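You operate a simulated robot arm through the tools that you are given. There is no shell and no other tool. Be economical: measure what you need, move in short steps, check, and stop when the job is done.

You are at the controls of a simulated robot arm. One attempt, no reset.

JOB
Top up the green pot on the warm stove from the beige jug and cover it again.
Fine: lay its lid on the iron stand first; pour the jug out (a splash may stay), then put it back; the pot stays on the griddle; stove doors stay shut and latched.

Only the result counts: the job must be done as asked and must still hold three seconds after the hand-in. Knocking over, shifting, dropping, spilling or breaking anything else fails it. Lids that push on must go on centred and level and be pressed home; caps that screw on are set level and turned clockwise until they are tight.

ROBOT AND FRAMES
A 6-joint arm with a two-finger parallel gripper, fixed in place. Base frame: the origin is at the foot of the arm, x ahead of it, y to its left, z up. Lengths are in mm, angles in rad, forces in N, time in s.
Its first joint turns from -2.897 to 2.897 rad. Payload 3.91 kg.
The tool frame sits at the grasp point between the pads (the TCP): z along the fingers, y along the line on which they close. The tips reach 30 mm beyond it. The gripper opens to 110 mm. The fingers are 20 mm wide and 10 mm thick; the gripper's body (48 by 112 mm) begins 55 mm behind the TCP.
Orientation is that of the tool frame in the base frame, as [roll, pitch, yaw] about the fixed x, y, z axes, in that order (R = Rz(yaw) Ry(pitch) Rx(roll)). With the fingers straight down and closing along the base's y, the tool's x points along the base's -x, its y along +y and its z along -z.

CONTROLS
- The arm moves only by the tool step_arm. Its argument "series" is one flat list of numbers, 7 for each row, row after row: the shift along the base's x, y, z in mm, then the turn, a rotation vector about the base's x, y, z in rad, then the finger opening in mm, from 0 to 110. In form: [tx, ty, tz, wx, wy, wz, gripper, tx, ty, tz, wx, wy, wz, gripper, ...]. A call has 1 to 10 rows; each row is the pose to reach, as a shift and turn from the pose commanded when the call began. Each row takes 0.2 s and may step no farther than 50 mm and 0.15 rad from the row before; otherwise, or with a gripper value out of range, the whole call is refused. A pose out of reach is approached as far as the arm can. The call stops where the force on the tool passes 90 N (or 10 N more than at its start, if that is more) or the arm is blocked; 0.2 s more then pass. Each finger travels about 108 mm/s and halts on what it meets, pressing with about 29 N; the grip force reading is that of the motor and also rises with nothing between the fingers. The clock runs only during rows and for 0.2 s after the last one: add rows that repeat a pose to give the fingers time. It gives the time, the measured TCP pose, the force on the tool (base axes), the opening and the grip force at its end, in the units of the frame above (readings bear some noise).
- Cameras (640 x 400 px; columns grow to the right, rows downward): "scene" is fixed at [49.4, -502.8, 1468]; the picture's right is [0.79, -0.61, 0.00], its down [-0.50, -0.65, -0.57] and it looks along [0.35, 0.45, -0.82] (base axes); focal length 214 px, centre (320, 200). "wrist" rides on the gripper at [-36, 0, -57] in the tool frame; the picture's right is [0.00, -1.00, 0.00], its down [0.97, 0.00, -0.24] and it looks along [0.24, 0.00, 0.97] (tool axes); focal length 218 px, centre (320, 200). There is no depth. A picture from a camera that has moved, and an enlarged one, comes with that camera's place and axes in the base frame and with its lens.
- camera(camera): a new picture of that camera. The clock stands still meanwhile.
- lift_body(by): slides the trunk up (or, below 0, down) by that many mm; the arm rides with it, the base frame stays. It gives what a move gives, with no picture.
- enlarge(camera, box): a new picture of the part [left, top, right, bottom] of that camera's present view, enlarged. The clock stands still meanwhile.
- job_done(): hands the job in; it is judged then, once.

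Go step by step. Nothing tells you positions but the pictures and the camera data: compare them with the known pose of the tool, close in by small moves and look again before you grip or let go. The budget is 120 turns and 64 pictures, counting those below and the enlarged ones. Unless the task says otherwise, let go and move clear before handing in, and close with one line.

The tools are called after "Call:" by a JSON object that holds its "name" and its "arguments". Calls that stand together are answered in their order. step_arm: Moves the arm, as the interface text tells. Its arguments: {"type":"object","properties":{"series":{"type":"array"}},"required":["series"]} The other tools are called the same way: lift_body (by) slides the trunk up or down; camera (camera) takes a picture; enlarge (camera, box) takes an enlarged picture of a part of a camera's view; job_done () hands the job in.

At the start:

```text
t: 0.0
tool_pos: [429.7, 23.8, 1235.3]
tcp_rot: [3.14, 0.001, -3.141]
ft_force: [0.1, 0.2, -0.4]
gripper_width: 109.6
grip_force: 0.1
trunk travel left (down, up): [-425.0, 115.0]
```

scene: 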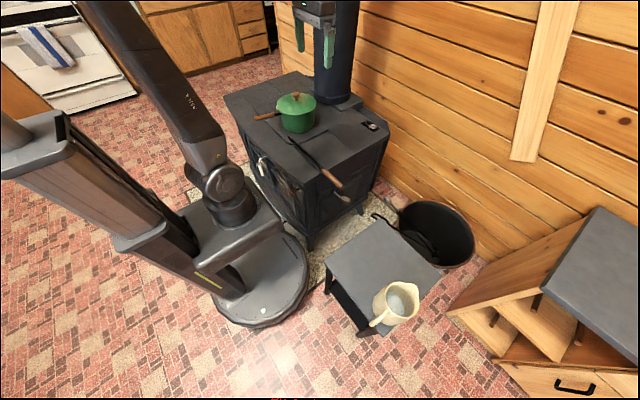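
wrist: 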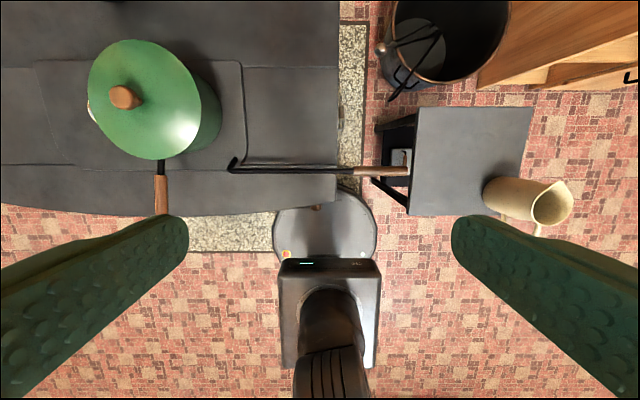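

I see the green pot on the stove at about (590, 440), and the jug on a small dark table at about (320, -550). I'll enlarge the pictures to find the iron stand and get the details.

Call:
{"name": "enlarge", "arguments": {"camera": "scene", "box": [220, 60, 400, 220]}}

Call:
{"name": "enlarge", "arguments": {"camera": "scene", "box": [310, 180, 500, 350]}}

Call:
{"name": "enlarge", "arguments": {"camera": "wrist", "box": [350, 60, 640, 260]}}

Call:
{"name": "enlarge", "arguments": {"camera": "wrist", "box": [0, 0, 370, 230]}}

```text
2.50 times, centred on (310, 140) of scene
camera zoom: at [49.4, -502.8, 1468.0], right [0.79, -0.61, 0.0], down [-0.5, -0.65, -0.57], along [0.35, 0.45, -0.82], focal length 536 px, centre (345, 350)
```

zoom: 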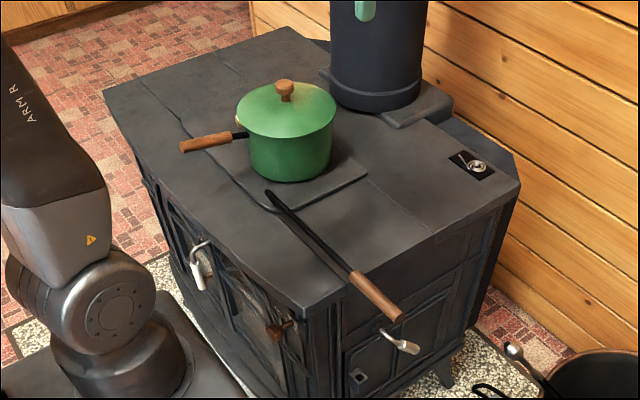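

```text
2.35 times, centred on (405, 265) of scene
camera zoom: at [49.4, -502.8, 1468.0], right [0.79, -0.61, 0.0], down [-0.5, -0.65, -0.57], along [0.35, 0.45, -0.82], focal length 505 px, centre (120, 47)
```

zoom: 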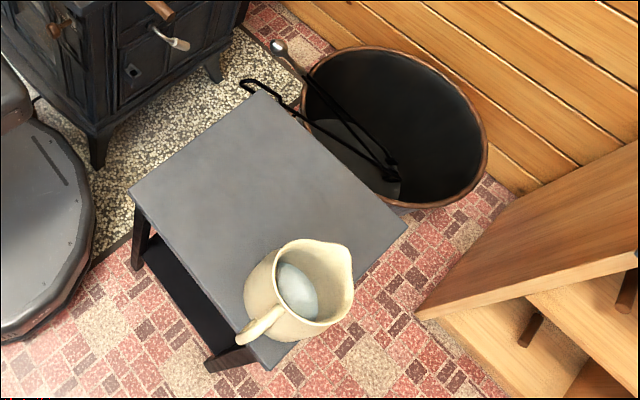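

```text
2.00 times, centred on (495, 160) of wrist
camera zoom: at [466.5, 23.4, 1290.9], right [0.0, -1.0, 0.0], down [-0.97, 0.0, 0.24], along [-0.24, 0.0, -0.97], focal length 436 px, centre (-30, 280)
```

zoom: 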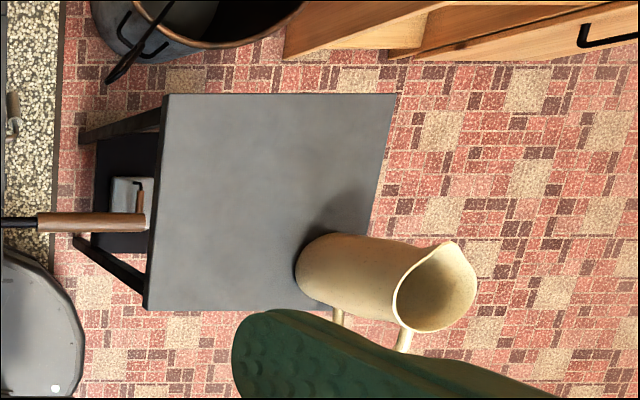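

```text
1.73 times, centred on (185, 115) of wrist
camera zoom: at [466.5, 23.4, 1290.9], right [0.0, -1.0, 0.0], down [-0.97, 0.0, 0.24], along [-0.24, 0.0, -0.97], focal length 378 px, centre (554, 347)
```

zoom: 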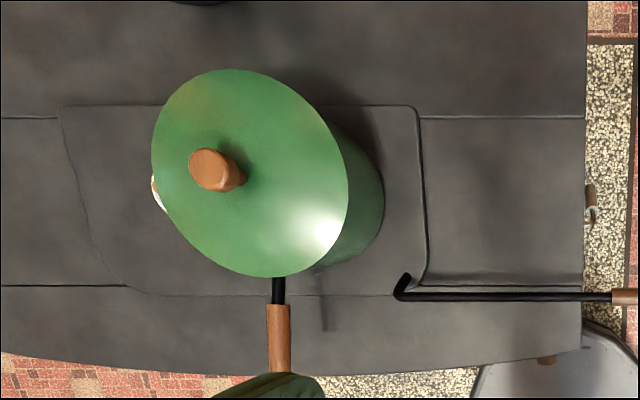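

The iron stand looks like the low table that also holds the jug, with its top at about z=584, x 245..579 and y -621..-270. The lid knob is near (543, 326, 927). I'll move over the pot and look down at it.

Call:
{"name": "step_arm", "arguments": {"series": [16, 43, -10, 0, 0, 0, 110, 32, 86, -20, 0, 0, 0, 110, 48, 129, -30, 0, 0, 0, 110, 64, 172, -40, 0, 0, 0, 110, 80, 215, -50, 0, 0, 0, 110, 96, 258, -60, 0, 0, 0, 110, 112, 300, -70, 0, 0, 0, 110]}}

Call:
{"name": "camera", "arguments": {"camera": "wrist"}}

Call:
{"name": "camera", "arguments": {"camera": "scene"}}

```text
t: 1.6
tool_pos: [542.0, 325.9, 1164.6]
tcp_rot: [-3.141, 0.001, -3.141]
ft_force: [-0.3, 0.0, -0.4]
gripper_width: 110.1
grip_force: 0.1
trunk travel left (down, up): [-425.0, 115.0]
```

```text
57 pictures are left
camera wrist: at [579.1, 326.1, 1220.7], right [0.0, -1.0, 0.0], down [-0.97, 0.0, 0.24], along [-0.24, 0.0, -0.97], focal length 218 px, centre (320, 200)
```

wrist: 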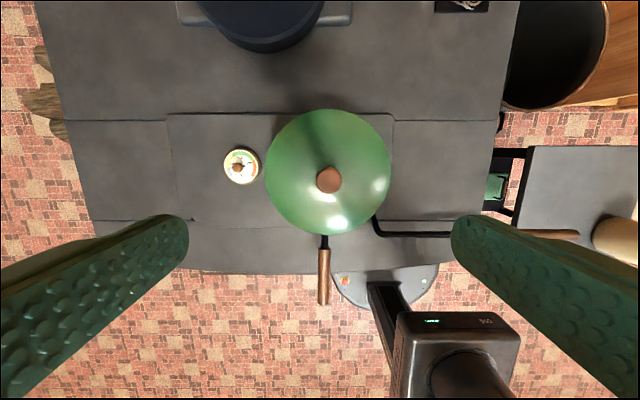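

```text
56 pictures are left
```

scene: 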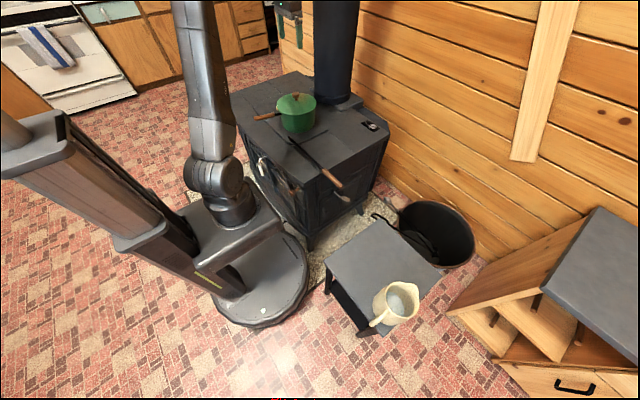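

The knob comes out near (536, 316, ~938). I'll centre over it, descend partway and look.

Call:
{"name": "step_arm", "arguments": {"series": [-6, -10, -45, 0, 0, 0, 80, -6, -10, -90, 0, 0, 0, 70, -6, -10, -135, 0, 0, 0, 70, -6, -10, -180, 0, 0, 0, 70]}}

Call:
{"name": "camera", "arguments": {"camera": "wrist"}}

Call:
{"name": "enlarge", "arguments": {"camera": "scene", "box": [240, 60, 360, 140]}}

```text
t: 2.6
tool_pos: [536.9, 313.2, 985.5]
tcp_rot: [3.141, 0.0, -3.141]
ft_force: [-0.5, -0.2, 0.7]
gripper_width: 69.8
grip_force: 0.1
trunk travel left (down, up): [-425.0, 115.0]
```

```text
55 pictures are left
camera wrist: at [572.9, 312.3, 1041.3], right [0.0, -1.0, 0.0], down [-0.97, 0.0, 0.24], along [-0.24, 0.0, -0.97], focal length 218 px, centre (320, 200)
```

wrist: 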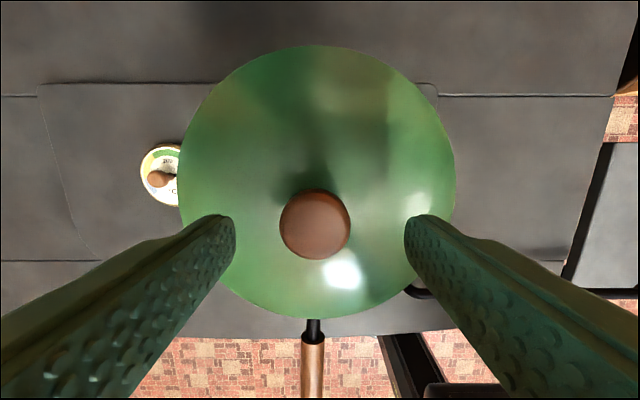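

```text
5.00 times, centred on (300, 100) of scene
camera zoom: at [49.4, -502.8, 1468.0], right [0.79, -0.61, 0.0], down [-0.5, -0.65, -0.57], along [0.35, 0.45, -0.82], focal length 1072 px, centre (420, 700)
```

zoom: 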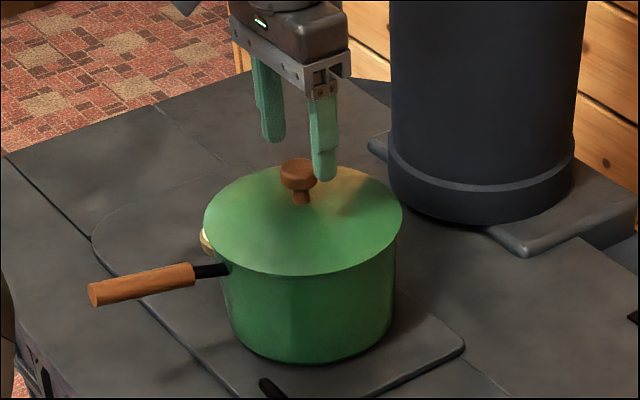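

The knob head is about 34 mm across with its top near (537, 314, 943), and the fingers are centred on it. I'll descend and grip the head.

Call:
{"name": "step_arm", "arguments": {"series": [0, 1, -25, 0, 0, 0, 60, 0, 1, -45, 0, 0, 0, 60]}}

Call:
{"name": "enlarge", "arguments": {"camera": "scene", "box": [270, 70, 330, 110]}}

```text
t: 3.2
tool_pos: [535.6, 314.9, 945.6]
tcp_rot: [3.136, 0.012, -3.141]
ft_force: [1.3, 0.5, 39.3]
gripper_width: 60.0
grip_force: 0.0
trunk travel left (down, up): [-425.0, 115.0]
```

```text
10.00 times, centred on (300, 90) of scene
camera zoom: at [49.4, -502.8, 1468.0], right [0.79, -0.61, 0.0], down [-0.5, -0.65, -0.57], along [0.35, 0.45, -0.82], focal length 2145 px, centre (520, 1300)
```

zoom: 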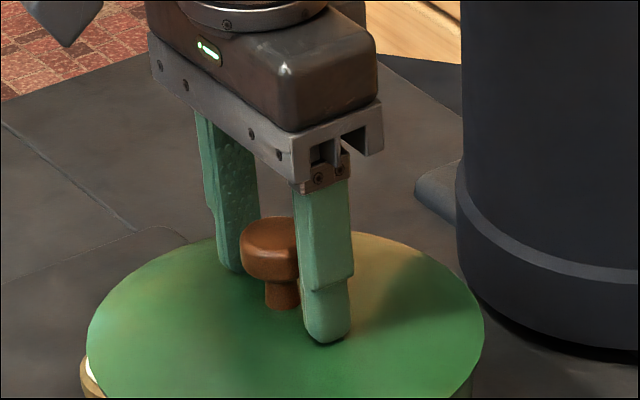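

The tips touch the lid at about z 915. I'll back off a few mm to clear it, then close on the knob.

Call:
{"name": "step_arm", "arguments": {"series": [0, 0, 9, 0, 0, 0, 60, 0, 0, 9, 0, 0, 0, 40, 0, 0, 9, 0, 0, 0, 20, 0, 0, 9, 0, 0, 0, 10, 0, 0, 9, 0, 0, 0, 10]}}

Call:
{"name": "enlarge", "arguments": {"camera": "scene", "box": [270, 70, 330, 110]}}

```text
t: 4.4
tool_pos: [534.5, 314.4, 948.7]
tcp_rot: [-3.141, 0.0, -3.141]
ft_force: [-0.2, 0.4, 0.3]
gripper_width: 32.0
grip_force: 29.0
trunk travel left (down, up): [-425.0, 115.0]
```

```text
10.00 times, centred on (300, 90) of scene
camera zoom: at [49.4, -502.8, 1468.0], right [0.79, -0.61, 0.0], down [-0.5, -0.65, -0.57], along [0.35, 0.45, -0.82], focal length 2145 px, centre (520, 1300)
```

zoom: 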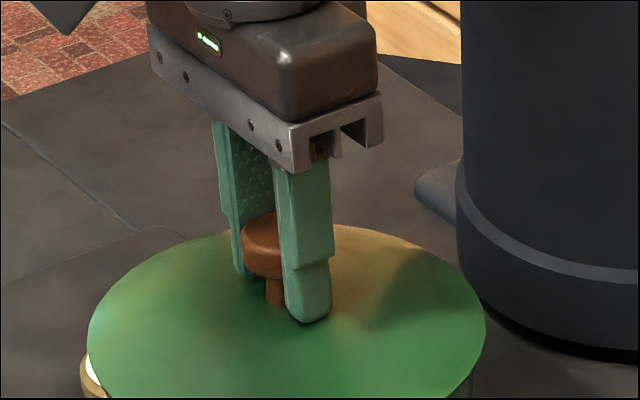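

The knob is gripped at 32 mm, with the lid seated at TCP (534.5, 314.4, 948.7). I'll lift it straight up.

Call:
{"name": "step_arm", "arguments": {"series": [0, 0, 5, 0, 0, 0, 10, 0, 0, 15, 0, 0, 0, 10, 0, 0, 30, 0, 0, 0, 10, 0, 0, 60, 0, 0, 0, 10, 0, 0, 100, 0, 0, 0, 10, 0, 0, 140, 0, 0, 0, 10]}}

Call:
{"name": "enlarge", "arguments": {"camera": "scene", "box": [240, 20, 360, 140]}}

```text
t: 5.8
tool_pos: [533.8, 314.7, 1088.3]
tcp_rot: [3.141, 0.002, -3.141]
ft_force: [-0.4, 0.4, -1.4]
gripper_width: 31.8
grip_force: 29.2
trunk travel left (down, up): [-425.0, 115.0]
```

```text
3.33 times, centred on (300, 80) of scene
camera zoom: at [49.4, -502.8, 1468.0], right [0.79, -0.61, 0.0], down [-0.5, -0.65, -0.57], along [0.35, 0.45, -0.82], focal length 715 px, centre (387, 600)
```

zoom: 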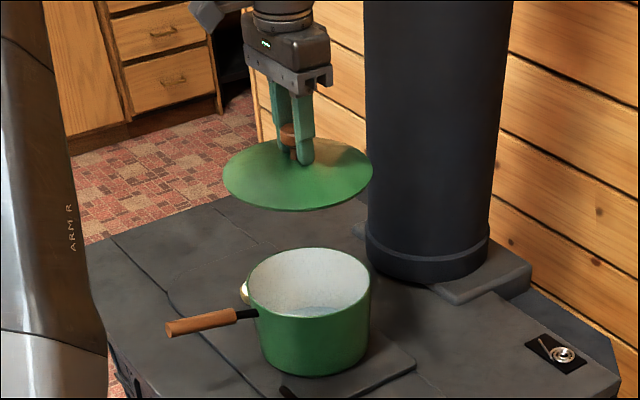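

The lid is off, and the pot rim is at about z 899. I'll carry the lid over to a clear part of the iron stand near (475, -375).

Call:
{"name": "step_arm", "arguments": {"series": [-4, -49, 0, 0, 0, 0, 10, -8, -98, 0, 0, 0, 0, 10, -12, -147, 0, 0, 0, 0, 10, -16, -196, 0, 0, 0, 0, 10, -20, -245, 0, 0, 0, 0, 10, -24, -294, 0, 0, 0, 0, 10, -28, -343, 0, 0, 0, 0, 10, -32, -392, 0, 0, 0, 0, 10, -36, -441, 0, 0, 0, 0, 10, -40, -490, 0, 0, 0, 0, 10]}}

Call:
{"name": "step_arm", "arguments": {"series": [-4, -49, 0, 0, 0, 0, 10, -8, -98, 0, 0, 0, 0, 10, -12, -147, 0, 0, 0, 0, 10, -16, -196, -30, 0, 0, 0, 10, -18, -198, -70, 0, 0, 0, 10, -18, -198, -110, 0, 0, 0, 10]}}

Call:
{"name": "camera", "arguments": {"camera": "wrist"}}

Call:
{"name": "camera", "arguments": {"camera": "scene"}}

```text
t: 8.0
tool_pos: [497.7, -177.7, 1088.9]
tcp_rot: [3.141, -0.001, 3.141]
ft_force: [0.4, -0.2, -1.5]
gripper_width: 32.0
grip_force: 28.9
trunk travel left (down, up): [-425.0, 115.0]
```

```text
refused: row 4 steps farther than a row can; nothing moved
```

```text
50 pictures are left
camera wrist: at [533.6, -178.5, 1145.2], right [0.0, -1.0, 0.0], down [-0.97, 0.0, 0.24], along [-0.24, 0.0, -0.97], focal length 218 px, centre (320, 200)
```

wrist: 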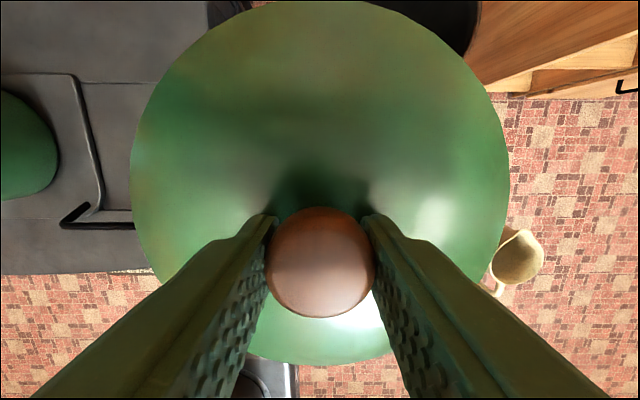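

```text
49 pictures are left
```

scene: 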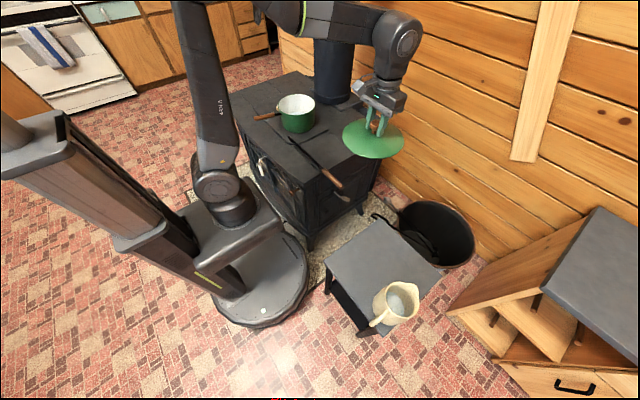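

The lid is held level. I'll continue to above the stand and start down.

Call:
{"name": "step_arm", "arguments": {"series": [-5, -49, 0, 0, 0, 0, 10, -10, -98, 0, 0, 0, 0, 10, -15, -147, 0, 0, 0, 0, 10, -20, -190, 0, 0, 0, 0, 10, -22, -197, -45, 0, 0, 0, 10, -22, -197, -90, 0, 0, 0, 10, -22, -197, -135, 0, 0, 0, 10, -22, -197, -180, 0, 0, 0, 10, -22, -197, -225, 0, 0, 0, 10, -22, -197, -270, 0, 0, 0, 10]}}

Call:
{"name": "camera", "arguments": {"camera": "scene"}}

Call:
{"name": "camera", "arguments": {"camera": "wrist"}}

```text
t: 10.2
tool_pos: [474.1, -371.1, 817.9]
tcp_rot: [3.141, 0.0, -3.141]
ft_force: [0.2, 1.2, -1.8]
gripper_width: 32.0
grip_force: 28.7
trunk travel left (down, up): [-425.0, 115.0]
```

```text
48 pictures are left
```

scene: 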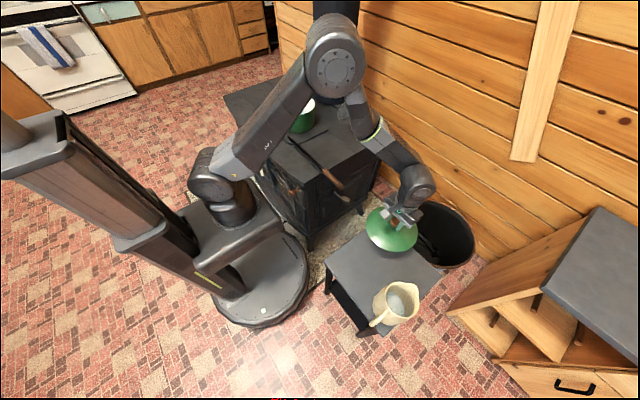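

```text
47 pictures are left
camera wrist: at [511.4, -372.0, 874.4], right [0.0, -1.0, 0.0], down [-0.97, 0.0, 0.24], along [-0.24, 0.0, -0.97], focal length 218 px, centre (320, 200)
```

wrist: 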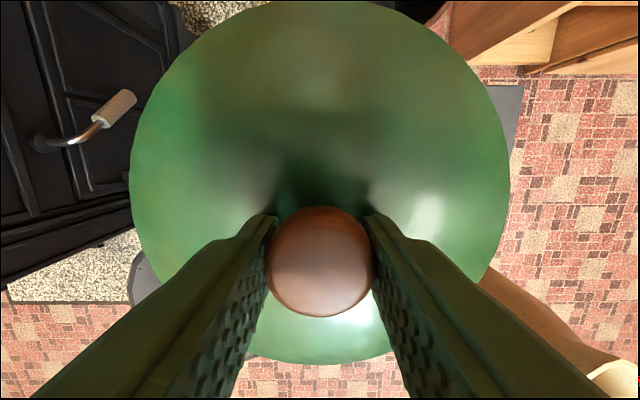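

The stand's far-right corner again comes out near (581, -618), which agrees with my estimate. I'll keep descending, then check before contact.

Call:
{"name": "step_arm", "arguments": {"series": [0, 0, -40, 0, 0, 0, 10, 0, 0, -80, 0, 0, 0, 10, 0, 0, -120, 0, 0, 0, 10, 0, 0, -150, 0, 0, 0, 10]}}

Call:
{"name": "enlarge", "arguments": {"camera": "scene", "box": [310, 170, 460, 340]}}

```text
t: 11.2
tool_pos: [474.4, -372.3, 668.6]
tcp_rot: [-3.141, 0.001, -3.141]
ft_force: [-0.1, 0.7, -1.6]
gripper_width: 32.1
grip_force: 28.9
trunk travel left (down, up): [-425.0, 115.0]
```

```text
2.35 times, centred on (385, 255) of scene
camera zoom: at [49.4, -502.8, 1468.0], right [0.79, -0.61, 0.0], down [-0.5, -0.65, -0.57], along [0.35, 0.45, -0.82], focal length 505 px, centre (167, 71)
```

zoom: 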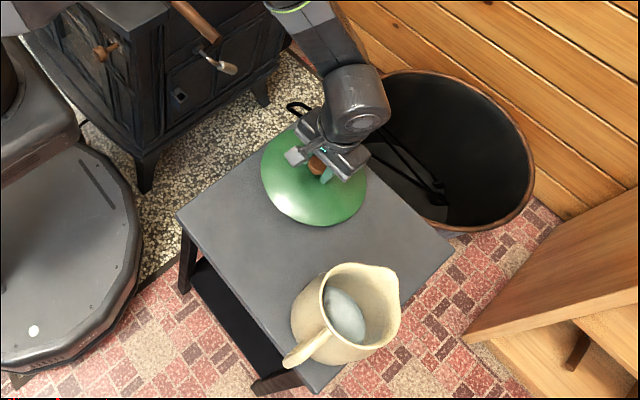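

The lid is over the far-left part of the stand, well clear of the jug. I'll lower it slowly to contact.

Call:
{"name": "step_arm", "arguments": {"series": [0, 0, -8, 0, 0, 0, 10, 0, 0, -14, 0, 0, 0, 10, 0, 0, -18, 0, 0, 0, 10, 0, 0, -22, 0, 0, 0, 10]}}

```text
t: 12.4
tool_pos: [477.8, -373.4, 657.6]
tcp_rot: [-3.13, 0.014, -3.138]
ft_force: [-4.3, 3.5, 50.5]
gripper_width: 32.6
grip_force: 29.1
trunk travel left (down, up): [-425.0, 115.0]
stopped in row 4: the force on the tool passed its limit (the readings are from after the stop); the commanded pose is now the measured one
```

Contact came at about z 658. I'll check with pictures that the lid is on the stand before letting go.

Call:
{"name": "enlarge", "arguments": {"camera": "scene", "box": [350, 190, 440, 260]}}

Call:
{"name": "camera", "arguments": {"camera": "wrist"}}

```text
5.71 times, centred on (395, 225) of scene
camera zoom: at [49.4, -502.8, 1468.0], right [0.79, -0.61, 0.0], down [-0.5, -0.65, -0.57], along [0.35, 0.45, -0.82], focal length 1226 px, centre (-109, 57)
```

zoom: 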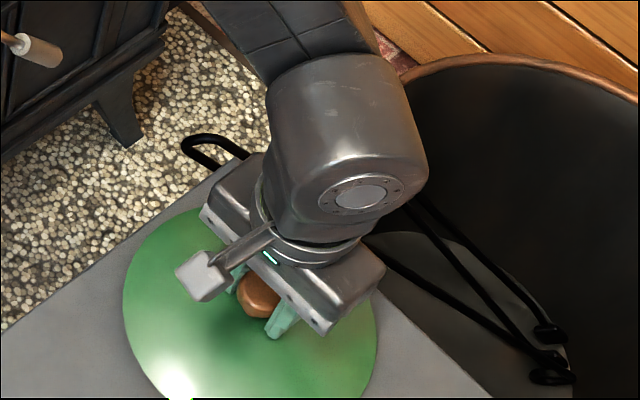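

```text
44 pictures are left
camera wrist: at [513.2, -374.7, 714.6], right [0.0, -1.0, 0.01], down [-0.97, 0.0, 0.23], along [-0.23, -0.01, -0.97], focal length 218 px, centre (320, 200)
```

wrist: 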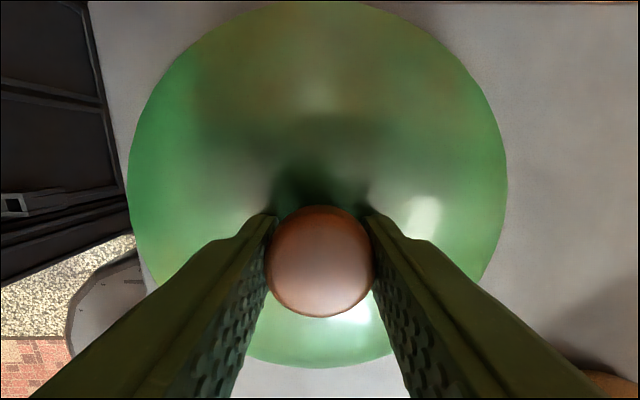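

The lid is on the stand with its edges inside the top. I'll relax the pressure, open, and rise straight up.

Call:
{"name": "step_arm", "arguments": {"series": [0, 0, 1, 0, 0, 0, 10, 0, 0, 1, 0, 0, 0, 40, 0, 0, 1, 0, 0, 0, 55, 0, 0, 1, 0, 0, 0, 60]}}

Call:
{"name": "step_arm", "arguments": {"series": [0, 0, 20, 0, 0, 0, 60, 0, 0, 60, 0, 0, 0, 60, 0, 0, 105, 0, 0, 0, 60, 0, 0, 150, 0, 0, 0, 60, 0, 0, 200, 0, 0, 0, 60]}}

Call:
{"name": "camera", "arguments": {"camera": "wrist"}}

Call:
{"name": "enlarge", "arguments": {"camera": "scene", "box": [350, 180, 440, 240]}}

```text
t: 13.4
tool_pos: [478.2, -376.6, 658.3]
tcp_rot: [-3.13, 0.015, -3.141]
ft_force: [2.5, -14.9, 54.6]
gripper_width: 52.3
grip_force: 0.1
trunk travel left (down, up): [-425.0, 115.0]
```

```text
t: 14.6
tool_pos: [476.5, -374.7, 852.3]
tcp_rot: [-3.136, 0.008, -3.14]
ft_force: [-0.1, -0.2, 0.1]
gripper_width: 60.2
grip_force: 0.0
trunk travel left (down, up): [-425.0, 115.0]
```

```text
43 pictures are left
camera wrist: at [512.8, -374.4, 909.7], right [0.0, -1.0, 0.01], down [-0.97, 0.0, 0.23], along [-0.23, -0.01, -0.97], focal length 218 px, centre (320, 200)
```

wrist: 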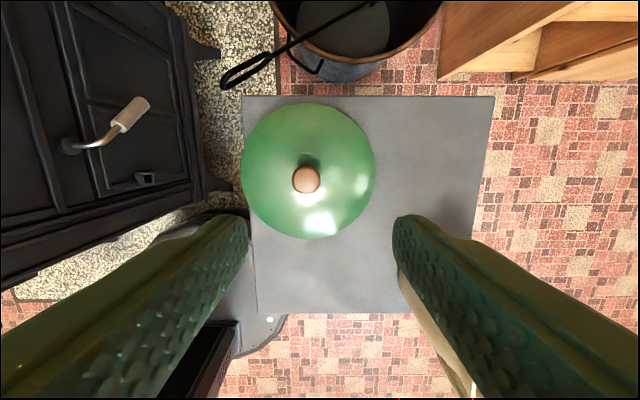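

```text
6.67 times, centred on (395, 210) of scene
camera zoom: at [49.4, -502.8, 1468.0], right [0.79, -0.61, 0.0], down [-0.5, -0.65, -0.57], along [0.35, 0.45, -0.82], focal length 1430 px, centre (-180, 133)
```

zoom: 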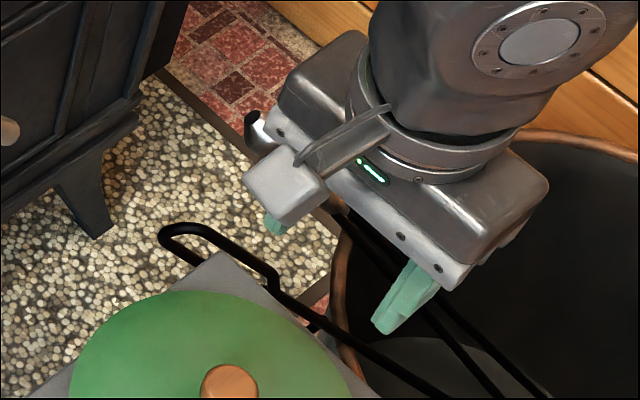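

The lid rests on the stand at about (476, -360). Next is the jug. I'll turn the tool horizontal, pointing along -y with the fingers closing along x, so I can see the jug from the side.

Call:
{"name": "step_arm", "arguments": {"series": [-24, -6, 5, -0.086, -0.086, -0.086, 100, -48, -12, 10, -0.172, -0.172, -0.172, 110, -72, -18, 15, -0.258, -0.258, -0.258, 110, -96, -24, 20, -0.344, -0.344, -0.344, 110, -120, -30, 25, -0.43, -0.43, -0.43, 110, -144, -36, 30, -0.516, -0.516, -0.516, 110, -166, -40, 35, -0.602, -0.602, -0.602, 110]}}

Call:
{"name": "step_arm", "arguments": {"series": [0, 0, 0, -0.086, -0.086, -0.086, 110, 0, 0, 0, -0.172, -0.172, -0.172, 110, 0, 0, 0, -0.258, -0.258, -0.258, 110, 0, 0, 0, -0.344, -0.344, -0.344, 110, 0, 0, 0, -0.43, -0.43, -0.43, 110, 0, 0, 0, -0.516, -0.516, -0.516, 110, 0, 0, 0, -0.606, -0.606, -0.606, 110]}}

Call:
{"name": "camera", "arguments": {"camera": "wrist"}}

Call:
{"name": "camera", "arguments": {"camera": "scene"}}

```text
t: 16.2
tool_pos: [352.4, -402.6, 904.5]
tcp_rot: [-2.658, 0.712, 2.639]
ft_force: [1.1, 2.1, -0.3]
gripper_width: 109.9
grip_force: 0.0
out of reach, approached as far as the arm can: row 4, 5, 6, 7
trunk travel left (down, up): [-425.0, 115.0]
```

```text
refused: row 7 steps farther than a row can; nothing moved
```

```text
41 pictures are left
camera wrist: at [360.5, -377.3, 966.5], right [-0.69, -0.63, 0.35], down [-0.71, 0.52, -0.47], along [0.11, -0.58, -0.81], focal length 218 px, centre (320, 200)
```

wrist: 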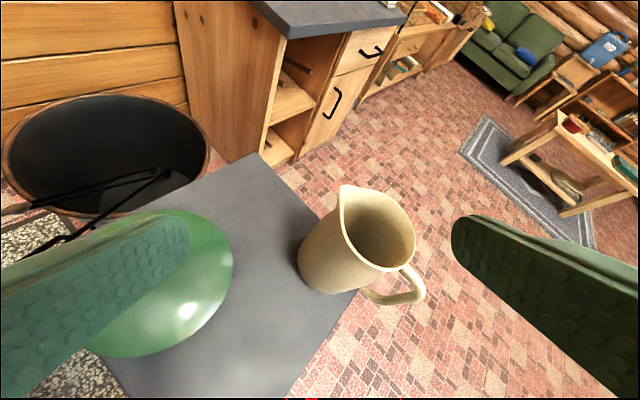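

```text
40 pictures are left
```

scene: 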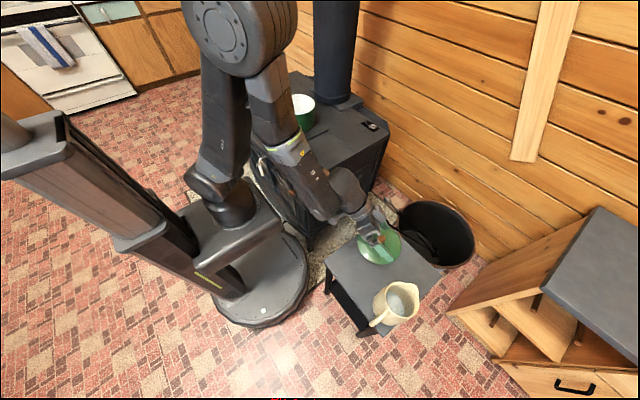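

The full turn was out of reach this close in, but this view shows the jug well. I'll enlarge it to judge the width and the handle gap.

Call:
{"name": "enlarge", "arguments": {"camera": "wrist", "box": [280, 170, 440, 310]}}

Call:
{"name": "enlarge", "arguments": {"camera": "scene", "box": [350, 265, 440, 345]}}

```text
2.86 times, centred on (360, 240) of wrist
camera zoom: at [360.5, -377.3, 966.5], right [-0.69, -0.63, 0.35], down [-0.71, 0.52, -0.47], along [0.11, -0.58, -0.81], focal length 624 px, centre (206, 86)
```

zoom: 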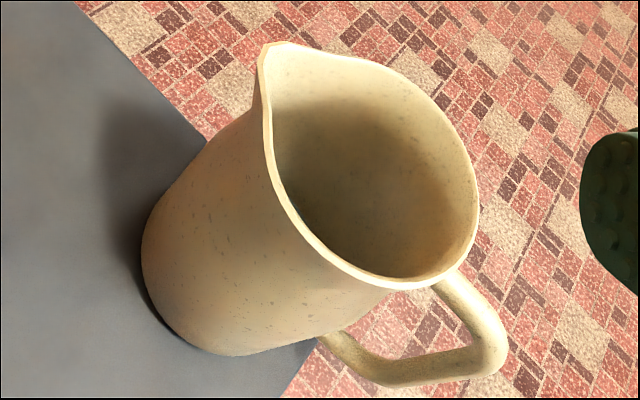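

```text
5.00 times, centred on (395, 305) of scene
camera zoom: at [49.4, -502.8, 1468.0], right [0.79, -0.61, 0.0], down [-0.5, -0.65, -0.57], along [0.35, 0.45, -0.82], focal length 1072 px, centre (-55, -325)
```

zoom: 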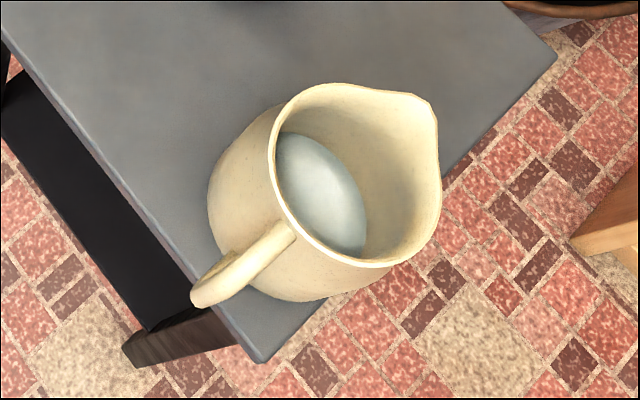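

The jug's rim centre is near (324, -560, 762) and its diameter is about 95 mm. The handle reaches out to x≈208, which leaves a roomy loop. I'll finish turning to horizontal while moving out and down a bit.

Call:
{"name": "step_arm", "arguments": {"series": [2, -5, -6, -0.076, -0.076, -0.076, 110, 4, -10, -12, -0.152, -0.152, -0.152, 110, 6, -15, -18, -0.228, -0.228, -0.228, 110, 8, -20, -24, -0.304, -0.304, -0.304, 110, 10, -25, -30, -0.38, -0.38, -0.38, 110, 12, -30, -36, -0.456, -0.456, -0.456, 110, 14, -35, -42, -0.532, -0.532, -0.532, 110, 15, -37, -47, -0.607, -0.607, -0.607, 110]}}

Call:
{"name": "camera", "arguments": {"camera": "wrist"}}

```text
t: 18.0
tool_pos: [400.3, -457.8, 877.6]
tcp_rot: [-1.347, 1.551, -2.932]
ft_force: [1.0, 0.5, -0.2]
gripper_width: 109.8
grip_force: 0.0
out of reach, approached as far as the arm can: row 1, 7, 8
trunk travel left (down, up): [-425.0, 115.0]
```

```text
37 pictures are left
camera wrist: at [402.2, -400.8, 913.3], right [-1.0, 0.01, 0.02], down [-0.01, 0.24, -0.97], along [-0.02, -0.97, -0.24], focal length 218 px, centre (320, 200)
```

wrist: 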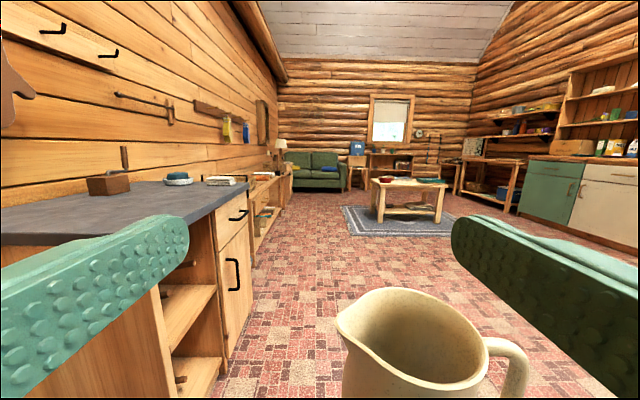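

The tool now points along -y but was reach-limited in x. Raising the trunk will give the arm more room, and then I'll step down towards the jug's side.

Call:
{"name": "lift_body", "arguments": {"by": 110}}

Call:
{"name": "step_arm", "arguments": {"series": [0, 0, 0, 0, 0, 0, 110, 0, 0, -40, 0, 0, 0, 110, 0, 0, -80, 0, 0, 0, 110]}}

```text
t: 19.4
tool_pos: [399.0, -456.8, 988.1]
tcp_rot: [-1.411, 1.551, -2.994]
ft_force: [0.4, -0.6, 0.3]
gripper_width: 110.0
grip_force: 0.0
trunk travel left (down, up): [-535.0, 5.0]
```

```text
t: 20.2
tool_pos: [422.0, -473.4, 917.1]
tcp_rot: [-1.542, 1.538, -3.127]
ft_force: [0.0, -0.3, 0.3]
gripper_width: 110.1
grip_force: 0.0
out of reach, approached as far as the arm can: row 2, 3
trunk travel left (down, up): [-535.0, 5.0]
```

Lower relative to the shoulder turns out worse, so I'll go the other way. I'll raise the tool, then lower the trunk.

Call:
{"name": "step_arm", "arguments": {"series": [0, 0, 45, 0, 0, 0, 110, 0, 0, 90, 0, 0, 0, 110, 0, 0, 135, 0, 0, 0, 110, 0, 0, 180, 0, 0, 0, 110, 0, 0, 225, 0, 0, 0, 110]}}

```text
t: 21.4
tool_pos: [420.3, -471.6, 1144.2]
tcp_rot: [-1.432, 1.552, -3.017]
ft_force: [-0.7, 0.0, -0.5]
gripper_width: 110.1
grip_force: 0.1
trunk travel left (down, up): [-535.0, 5.0]
```

Now I'll test the x reach at this height.

Call:
{"name": "step_arm", "arguments": {"series": [-30, 5, 0, 0, 0, 0, 110, -60, 10, 0, 0, 0, 0, 110, -95, 18, 0, 0, 0, 0, 110]}}

```text
t: 22.2
tool_pos: [323.6, -453.5, 1143.0]
tcp_rot: [-1.354, 1.551, -2.938]
ft_force: [0.3, 0.1, 0.5]
gripper_width: 109.9
grip_force: 0.0
trunk travel left (down, up): [-535.0, 5.0]
```

It reaches here. Lowering the trunk will carry this pose down, so I'll go partway and check clearance to the stove and poker.

Call:
{"name": "lift_body", "arguments": {"by": -220}}

Call:
{"name": "camera", "arguments": {"camera": "scene"}}

Call:
{"name": "camera", "arguments": {"camera": "wrist"}}

```text
t: 24.5
tool_pos: [325.6, -454.1, 922.4]
tcp_rot: [-1.397, 1.551, -2.979]
ft_force: [-0.7, 0.1, -0.6]
gripper_width: 110.1
grip_force: 0.1
trunk travel left (down, up): [-315.0, 225.0]
```

```text
36 pictures are left
```

scene: 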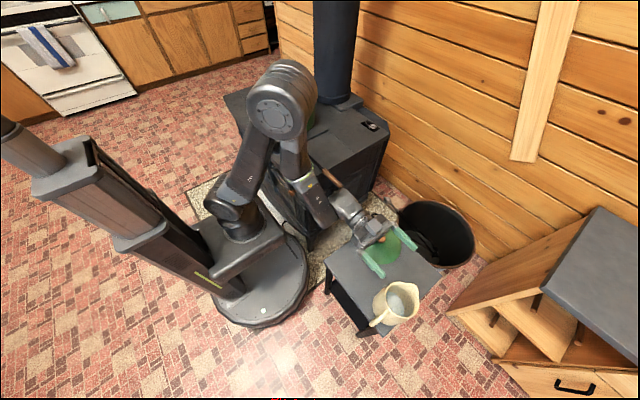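

```text
35 pictures are left
camera wrist: at [327.2, -396.8, 957.3], right [-1.0, 0.01, 0.02], down [-0.02, 0.24, -0.97], along [-0.02, -0.97, -0.24], focal length 218 px, centre (320, 200)
```

wrist: 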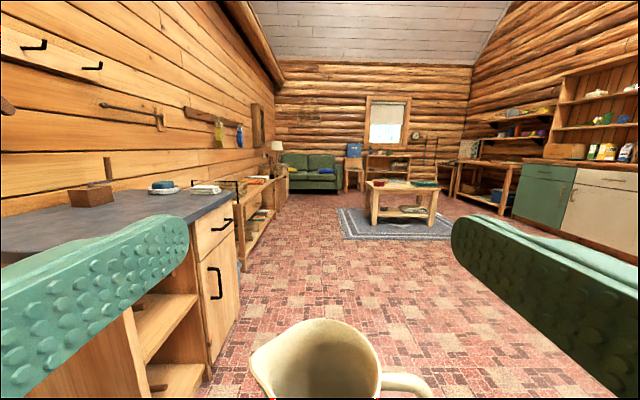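

The forearm looks about 50 mm or more clear of the stove corner and poker. I'll lower another 110 and check again.

Call:
{"name": "lift_body", "arguments": {"by": -110}}

Call:
{"name": "enlarge", "arguments": {"camera": "scene", "box": [180, 60, 460, 340]}}

Call:
{"name": "camera", "arguments": {"camera": "wrist"}}

```text
t: 25.9
tool_pos: [325.5, -454.2, 811.8]
tcp_rot: [-1.398, 1.551, -2.98]
ft_force: [-0.5, 0.2, 0.5]
gripper_width: 110.0
grip_force: 0.1
trunk travel left (down, up): [-205.0, 335.0]
```

```text
1.43 times, centred on (320, 200) of scene
camera zoom: at [49.4, -502.8, 1468.0], right [0.79, -0.61, 0.0], down [-0.5, -0.65, -0.57], along [0.35, 0.45, -0.82], focal length 306 px, centre (320, 200)
```

zoom: 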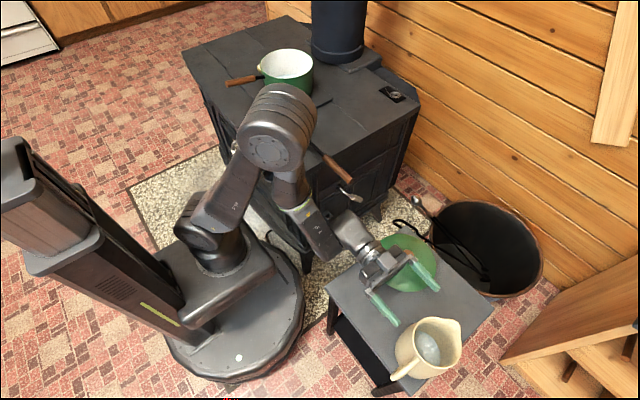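

```text
33 pictures are left
camera wrist: at [327.2, -396.8, 847.3], right [-1.0, 0.01, 0.02], down [-0.02, 0.24, -0.97], along [-0.02, -0.97, -0.24], focal length 218 px, centre (320, 200)
```

wrist: 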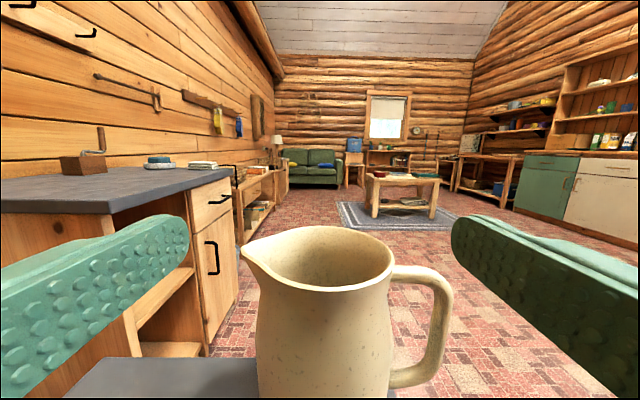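

Very clear side view. The jug is about 102-106 mm across, tight for the 110 mm opening, and slightly narrower at the neck. I'll enlarge it to measure the profile.

Call:
{"name": "enlarge", "arguments": {"camera": "wrist", "box": [220, 210, 470, 400]}}

```text
2.11 times, centred on (345, 305) of wrist
camera zoom: at [327.2, -396.8, 847.3], right [-1.0, 0.01, 0.02], down [-0.02, 0.24, -0.97], along [-0.02, -0.97, -0.24], focal length 460 px, centre (267, -21)
```

zoom: 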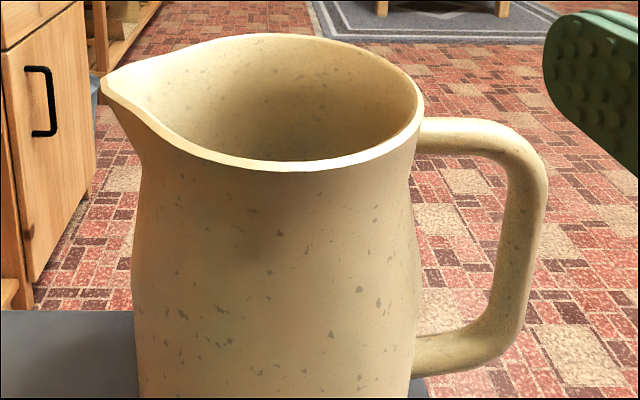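

The neck radius is about 51-53 mm, so it should just fit a top-down grip across y at the neck. I'll raise up and turn the tool down with its x-axis towards +x, so the spout is on the side away from the camera, then measure from above.

Call:
{"name": "lift_body", "arguments": {"by": 330}}

Call:
{"name": "step_arm", "arguments": {"series": [0, -5, 0, 0.145, 0, 0, 110, 0, -15, 0, 0.29, 0, 0, 110, 0, -25, 0, 0.435, 0, 0, 110, 0, -35, 0, 0.58, 0, 0, 110, 0, -45, 0, 0.725, 0, 0, 110, 0, -55, 0, 0.87, 0, 0, 110, 0, -65, 0, 1.015, 0, 0, 110, 0, -75, 0, 1.16, 0, 0, 110, 0, -85, 0, 1.305, 0, 0, 110, 0, -95, 0, 1.45, 0, 0, 110]}}

```text
t: 29.2
tool_pos: [325.3, -452.5, 1141.8]
tcp_rot: [-1.401, 1.552, -2.984]
ft_force: [0.6, 0.3, 0.5]
gripper_width: 110.2
grip_force: 0.1
trunk travel left (down, up): [-535.0, 5.0]
```

```text
t: 31.4
tool_pos: [324.9, -549.0, 1141.8]
tcp_rot: [-3.127, 0.12, 1.59]
ft_force: [-0.5, 0.0, 0.7]
gripper_width: 109.9
grip_force: 0.2
trunk travel left (down, up): [-535.0, 5.0]
```

Now I'll level the tool exactly and yaw by about -90°.

Call:
{"name": "step_arm", "arguments": {"series": [0, -10, 0, 0.12, 0.002, 0, 110]}}

Call:
{"name": "step_arm", "arguments": {"series": [0, 0, 0, 0, 0, -0.145, 110, 0, 0, 0, 0, 0, -0.29, 110, 0, 0, 0, 0, 0, -0.435, 110, 0, 0, 0, 0, 0, -0.58, 110, 0, 0, 0, 0, 0, -0.725, 110, 0, 0, 0, 0, 0, -0.87, 110, 0, 0, 0, 0, 0, -1.015, 110, 0, 0, 0, 0, 0, -1.16, 110, 0, 0, 0, 0, 0, -1.305, 110, 0, 0, 0, 0, 0, -1.45, 110]}}

Call:
{"name": "step_arm", "arguments": {"series": [0, 0, -20, -0.014, 0, -0.14, 110, 0, 0, -60, -0.014, 0, -0.14, 110, 0, 0, -100, -0.014, 0, -0.14, 110]}}

Call:
{"name": "camera", "arguments": {"camera": "wrist"}}

```text
t: 31.8
tool_pos: [325.3, -560.5, 1141.1]
tcp_rot: [-3.127, 0.0, 1.591]
ft_force: [-0.2, 0.0, -0.2]
gripper_width: 110.1
grip_force: 0.1
trunk travel left (down, up): [-535.0, 5.0]
```

```text
t: 34.0
tool_pos: [324.9, -558.5, 1141.5]
tcp_rot: [-3.129, 0.003, 0.135]
ft_force: [1.2, -0.3, 0.2]
gripper_width: 109.9
grip_force: 0.1
trunk travel left (down, up): [-535.0, 5.0]
```

```text
t: 34.8
tool_pos: [326.9, -558.3, 1039.9]
tcp_rot: [3.141, 0.005, -0.001]
ft_force: [0.4, 0.5, -0.3]
gripper_width: 110.1
grip_force: 0.1
trunk travel left (down, up): [-535.0, 5.0]
```

```text
31 pictures are left
camera wrist: at [291.9, -559.6, 1097.7], right [0.0, 1.0, 0.0], down [0.97, 0.0, 0.24], along [0.24, 0.0, -0.97], focal length 218 px, centre (320, 200)
```

wrist: 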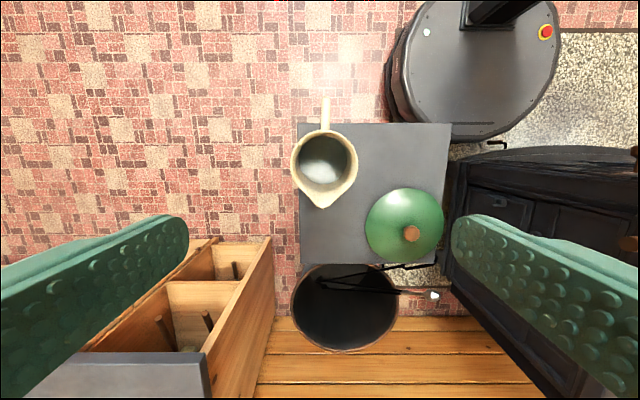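

The jug is nearly straight below, with the handle at -x and the spout at +x. I'll measure the rim here, then again lower down.

Call:
{"name": "enlarge", "arguments": {"camera": "wrist", "box": [280, 90, 370, 220]}}

Call:
{"name": "step_arm", "arguments": {"series": [-2, 0, -45, 0, 0, 0, 110, -2, 0, -90, 0, 0, 0, 110, -2, 0, -135, 0, 0, 0, 110, -2, 0, -180, 0, 0, 0, 110]}}

Call:
{"name": "camera", "arguments": {"camera": "wrist"}}

```text
3.08 times, centred on (325, 155) of wrist
camera zoom: at [291.9, -559.6, 1097.7], right [0.0, 1.0, 0.0], down [0.97, 0.0, 0.24], along [0.24, 0.0, -0.97], focal length 672 px, centre (305, 338)
```

zoom: 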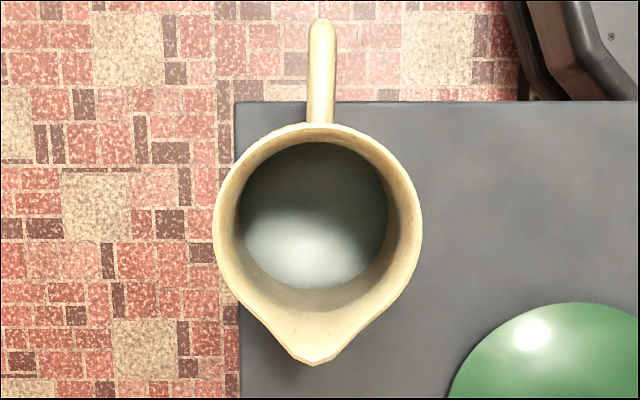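

```text
t: 35.8
tool_pos: [325.1, -558.6, 860.7]
tcp_rot: [-3.141, 0.006, -0.001]
ft_force: [0.3, -0.6, -0.4]
gripper_width: 110.0
grip_force: 0.1
trunk travel left (down, up): [-535.0, 5.0]
```

```text
29 pictures are left
camera wrist: at [289.4, -558.9, 918.0], right [0.0, 1.0, 0.0], down [0.97, 0.0, 0.24], along [0.24, 0.0, -0.97], focal length 218 px, centre (320, 200)
```

wrist: 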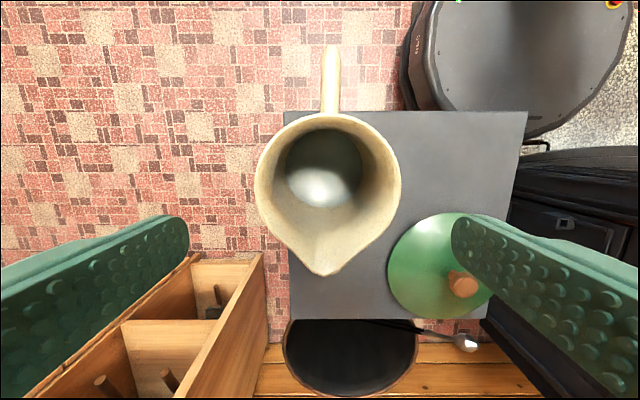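

Two heights give a rim width of about 100 mm at z≈770, centred at (319, -553.7), so it fits within 110. I'll align and descend to just above the rim.

Call:
{"name": "step_arm", "arguments": {"series": [-3, 3, -20, 0, 0, 0, 110, -5, 5, -48, 0, 0, 0, 110]}}

Call:
{"name": "camera", "arguments": {"camera": "wrist"}}

Call:
{"name": "enlarge", "arguments": {"camera": "scene", "box": [345, 250, 445, 350]}}

```text
t: 36.4
tool_pos: [318.4, -553.5, 812.9]
tcp_rot: [-3.141, 0.005, 0.0]
ft_force: [-0.6, -0.4, -0.2]
gripper_width: 110.3
grip_force: 0.0
trunk travel left (down, up): [-535.0, 5.0]
```

```text
28 pictures are left
camera wrist: at [283.6, -553.3, 868.9], right [0.0, 1.0, 0.0], down [0.97, 0.0, 0.24], along [0.24, 0.0, -0.97], focal length 218 px, centre (320, 200)
```

wrist: 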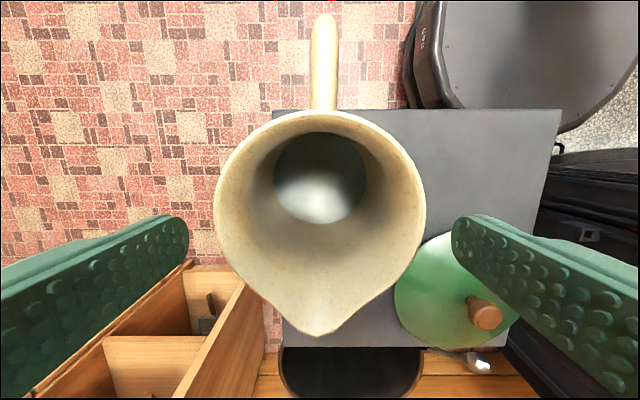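

```text
4.00 times, centred on (395, 300) of scene
camera zoom: at [49.4, -502.8, 1468.0], right [0.79, -0.61, 0.0], down [-0.5, -0.65, -0.57], along [0.35, 0.45, -0.82], focal length 858 px, centre (20, -200)
```

zoom: 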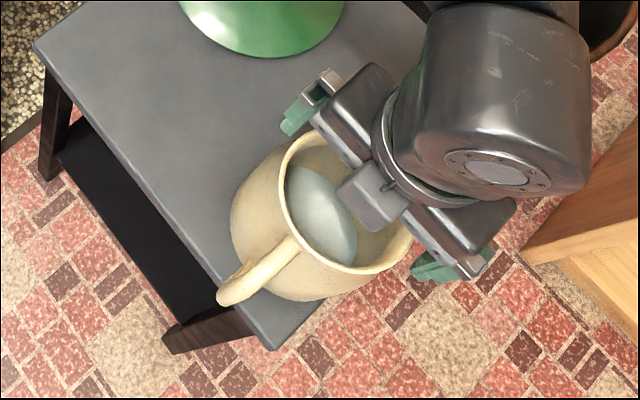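

It's centred, with equal gaps to both fingers. I'll descend beside the rim to TCP z≈752 and close.

Call:
{"name": "step_arm", "arguments": {"series": [1, 0, -20, 0, 0, 0, 110, 1, 0, -35, 0, 0, 0, 110, 1, 0, -48, 0, 0, 0, 110, 1, 0, -61, 0, 0, 0, 110]}}

Call:
{"name": "camera", "arguments": {"camera": "wrist"}}

```text
t: 37.4
tool_pos: [321.2, -552.8, 754.6]
tcp_rot: [3.141, 0.003, 0.001]
ft_force: [-0.3, 0.1, 8.5]
gripper_width: 110.1
grip_force: 0.6
trunk travel left (down, up): [-535.0, 5.0]
```

```text
26 pictures are left
camera wrist: at [284.7, -552.9, 810.7], right [0.0, 1.0, 0.0], down [0.97, 0.0, 0.24], along [0.24, 0.0, -0.97], focal length 218 px, centre (320, 200)
```

wrist: 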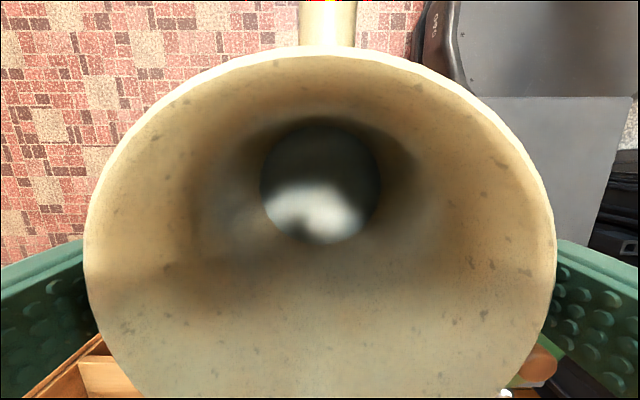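

The fingers straddle the rim, with a light contact of 8 N. I'll back up 3 mm and close.

Call:
{"name": "step_arm", "arguments": {"series": [0, 0, 3, 0, 0, 0, 110, 0, 0, 3, 0, 0, 0, 100, 0, 0, 3, 0, 0, 0, 85, 0, 0, 3, 0, 0, 0, 80, 0, 0, 3, 0, 0, 0, 80]}}

```text
t: 38.6
tool_pos: [318.8, -553.7, 755.4]
tcp_rot: [-3.141, 0.004, 0.002]
ft_force: [0.0, -0.1, 0.5]
gripper_width: 109.8
grip_force: 29.2
trunk travel left (down, up): [-535.0, 5.0]
```

The fingers stopped at 109.8 mm, so the tips are on the widening body. I'll re-grip about 12 mm higher at the neck.

Call:
{"name": "step_arm", "arguments": {"series": [0, 0, 0, 0, 0, 0, 110, 0, 0, 12, 0, 0, 0, 110, 0, 0, 12, 0, 0, 0, 95, 0, 0, 12, 0, 0, 0, 80, 0, 0, 12, 0, 0, 0, 80, 0, 0, 12, 0, 0, 0, 80]}}

```text
t: 40.0
tool_pos: [319.6, -552.8, 768.0]
tcp_rot: [-3.138, 0.006, -0.001]
ft_force: [0.0, -0.1, 0.3]
gripper_width: 109.0
grip_force: 29.0
trunk travel left (down, up): [-535.0, 5.0]
```

I'll do a small test lift to see the weight and whether the grip holds.

Call:
{"name": "step_arm", "arguments": {"series": [0, 0, 3, 0, 0, 0, 80, 0, 0, 6, 0, 0, 0, 80, 0, 0, 10, 0, 0, 0, 80, 0, 0, 10, 0, 0, 0, 80]}}

Call:
{"name": "enlarge", "arguments": {"camera": "scene", "box": [345, 250, 445, 350]}}

```text
t: 41.0
tool_pos: [319.9, -553.4, 778.2]
tcp_rot: [-3.141, 0.004, -0.002]
ft_force: [-0.4, -0.1, -6.4]
gripper_width: 109.4
grip_force: 28.8
trunk travel left (down, up): [-535.0, 5.0]
```

```text
4.00 times, centred on (395, 300) of scene
camera zoom: at [49.4, -502.8, 1468.0], right [0.79, -0.61, 0.0], down [-0.5, -0.65, -0.57], along [0.35, 0.45, -0.82], focal length 858 px, centre (20, -200)
```

zoom: 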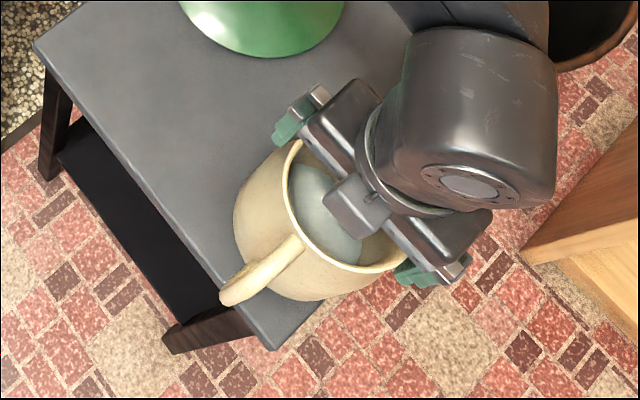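

The jug is held and weighs only about 0.68 kg. I'll lift it straight up to a travel height of about 1150.

Call:
{"name": "step_arm", "arguments": {"series": [0, 0, 20, 0, 0, 0, 80, 0, 0, 55, 0, 0, 0, 80, 0, 0, 95, 0, 0, 0, 80, 0, 0, 140, 0, 0, 0, 80, 0, 0, 185, 0, 0, 0, 80, 0, 0, 230, 0, 0, 0, 80, 0, 0, 275, 0, 0, 0, 80, 0, 0, 320, 0, 0, 0, 80, 0, 0, 355, 0, 0, 0, 80, 0, 0, 372, 0, 0, 0, 80]}}

Call:
{"name": "camera", "arguments": {"camera": "scene"}}

```text
t: 43.2
tool_pos: [317.7, -553.9, 1149.2]
tcp_rot: [3.142, 0.005, -0.001]
ft_force: [-1.3, 0.3, -6.7]
gripper_width: 109.1
grip_force: 28.6
trunk travel left (down, up): [-535.0, 5.0]
```

```text
24 pictures are left
```

scene: 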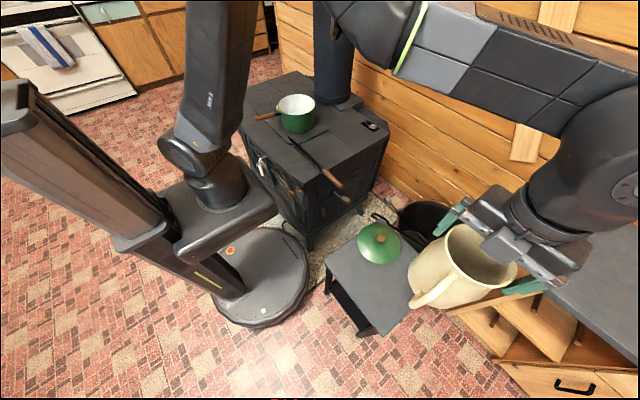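

The jug is firmly held and upright. Now I'll swing it towards the pot, gradually yawing so the spout will face the pot.

Call:
{"name": "step_arm", "arguments": {"series": [5, 15, 0, 0, 0, 0.05, 80, 18, 50, 0, 0, 0, 0.17, 80, 33, 92, 0, 0, 0, 0.305, 80, 48, 134, 0, 0, 0, 0.44, 80, 63, 176, 0, 0, 0, 0.575, 80, 78, 218, 0, 0, 0, 0.71, 80, 93, 260, 0, 0, 0, 0.845, 80, 107, 302, 0, 0, 0, 0.98, 80, 119, 340, 0, 0, 0, 1.11, 80, 125, 360, 0, 0, 0, 1.18, 80]}}

Call:
{"name": "camera", "arguments": {"camera": "scene"}}

```text
t: 45.4
tool_pos: [444.3, -192.1, 1150.3]
tcp_rot: [-3.141, 0.003, 1.182]
ft_force: [-0.8, -0.9, -6.5]
gripper_width: 109.4
grip_force: 28.8
trunk travel left (down, up): [-535.0, 5.0]
```

```text
23 pictures are left
```

scene: 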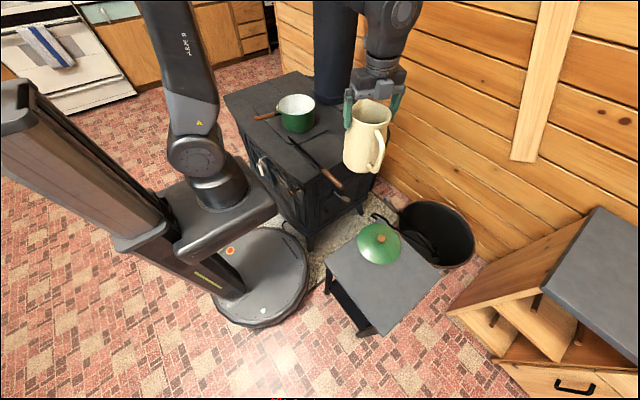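

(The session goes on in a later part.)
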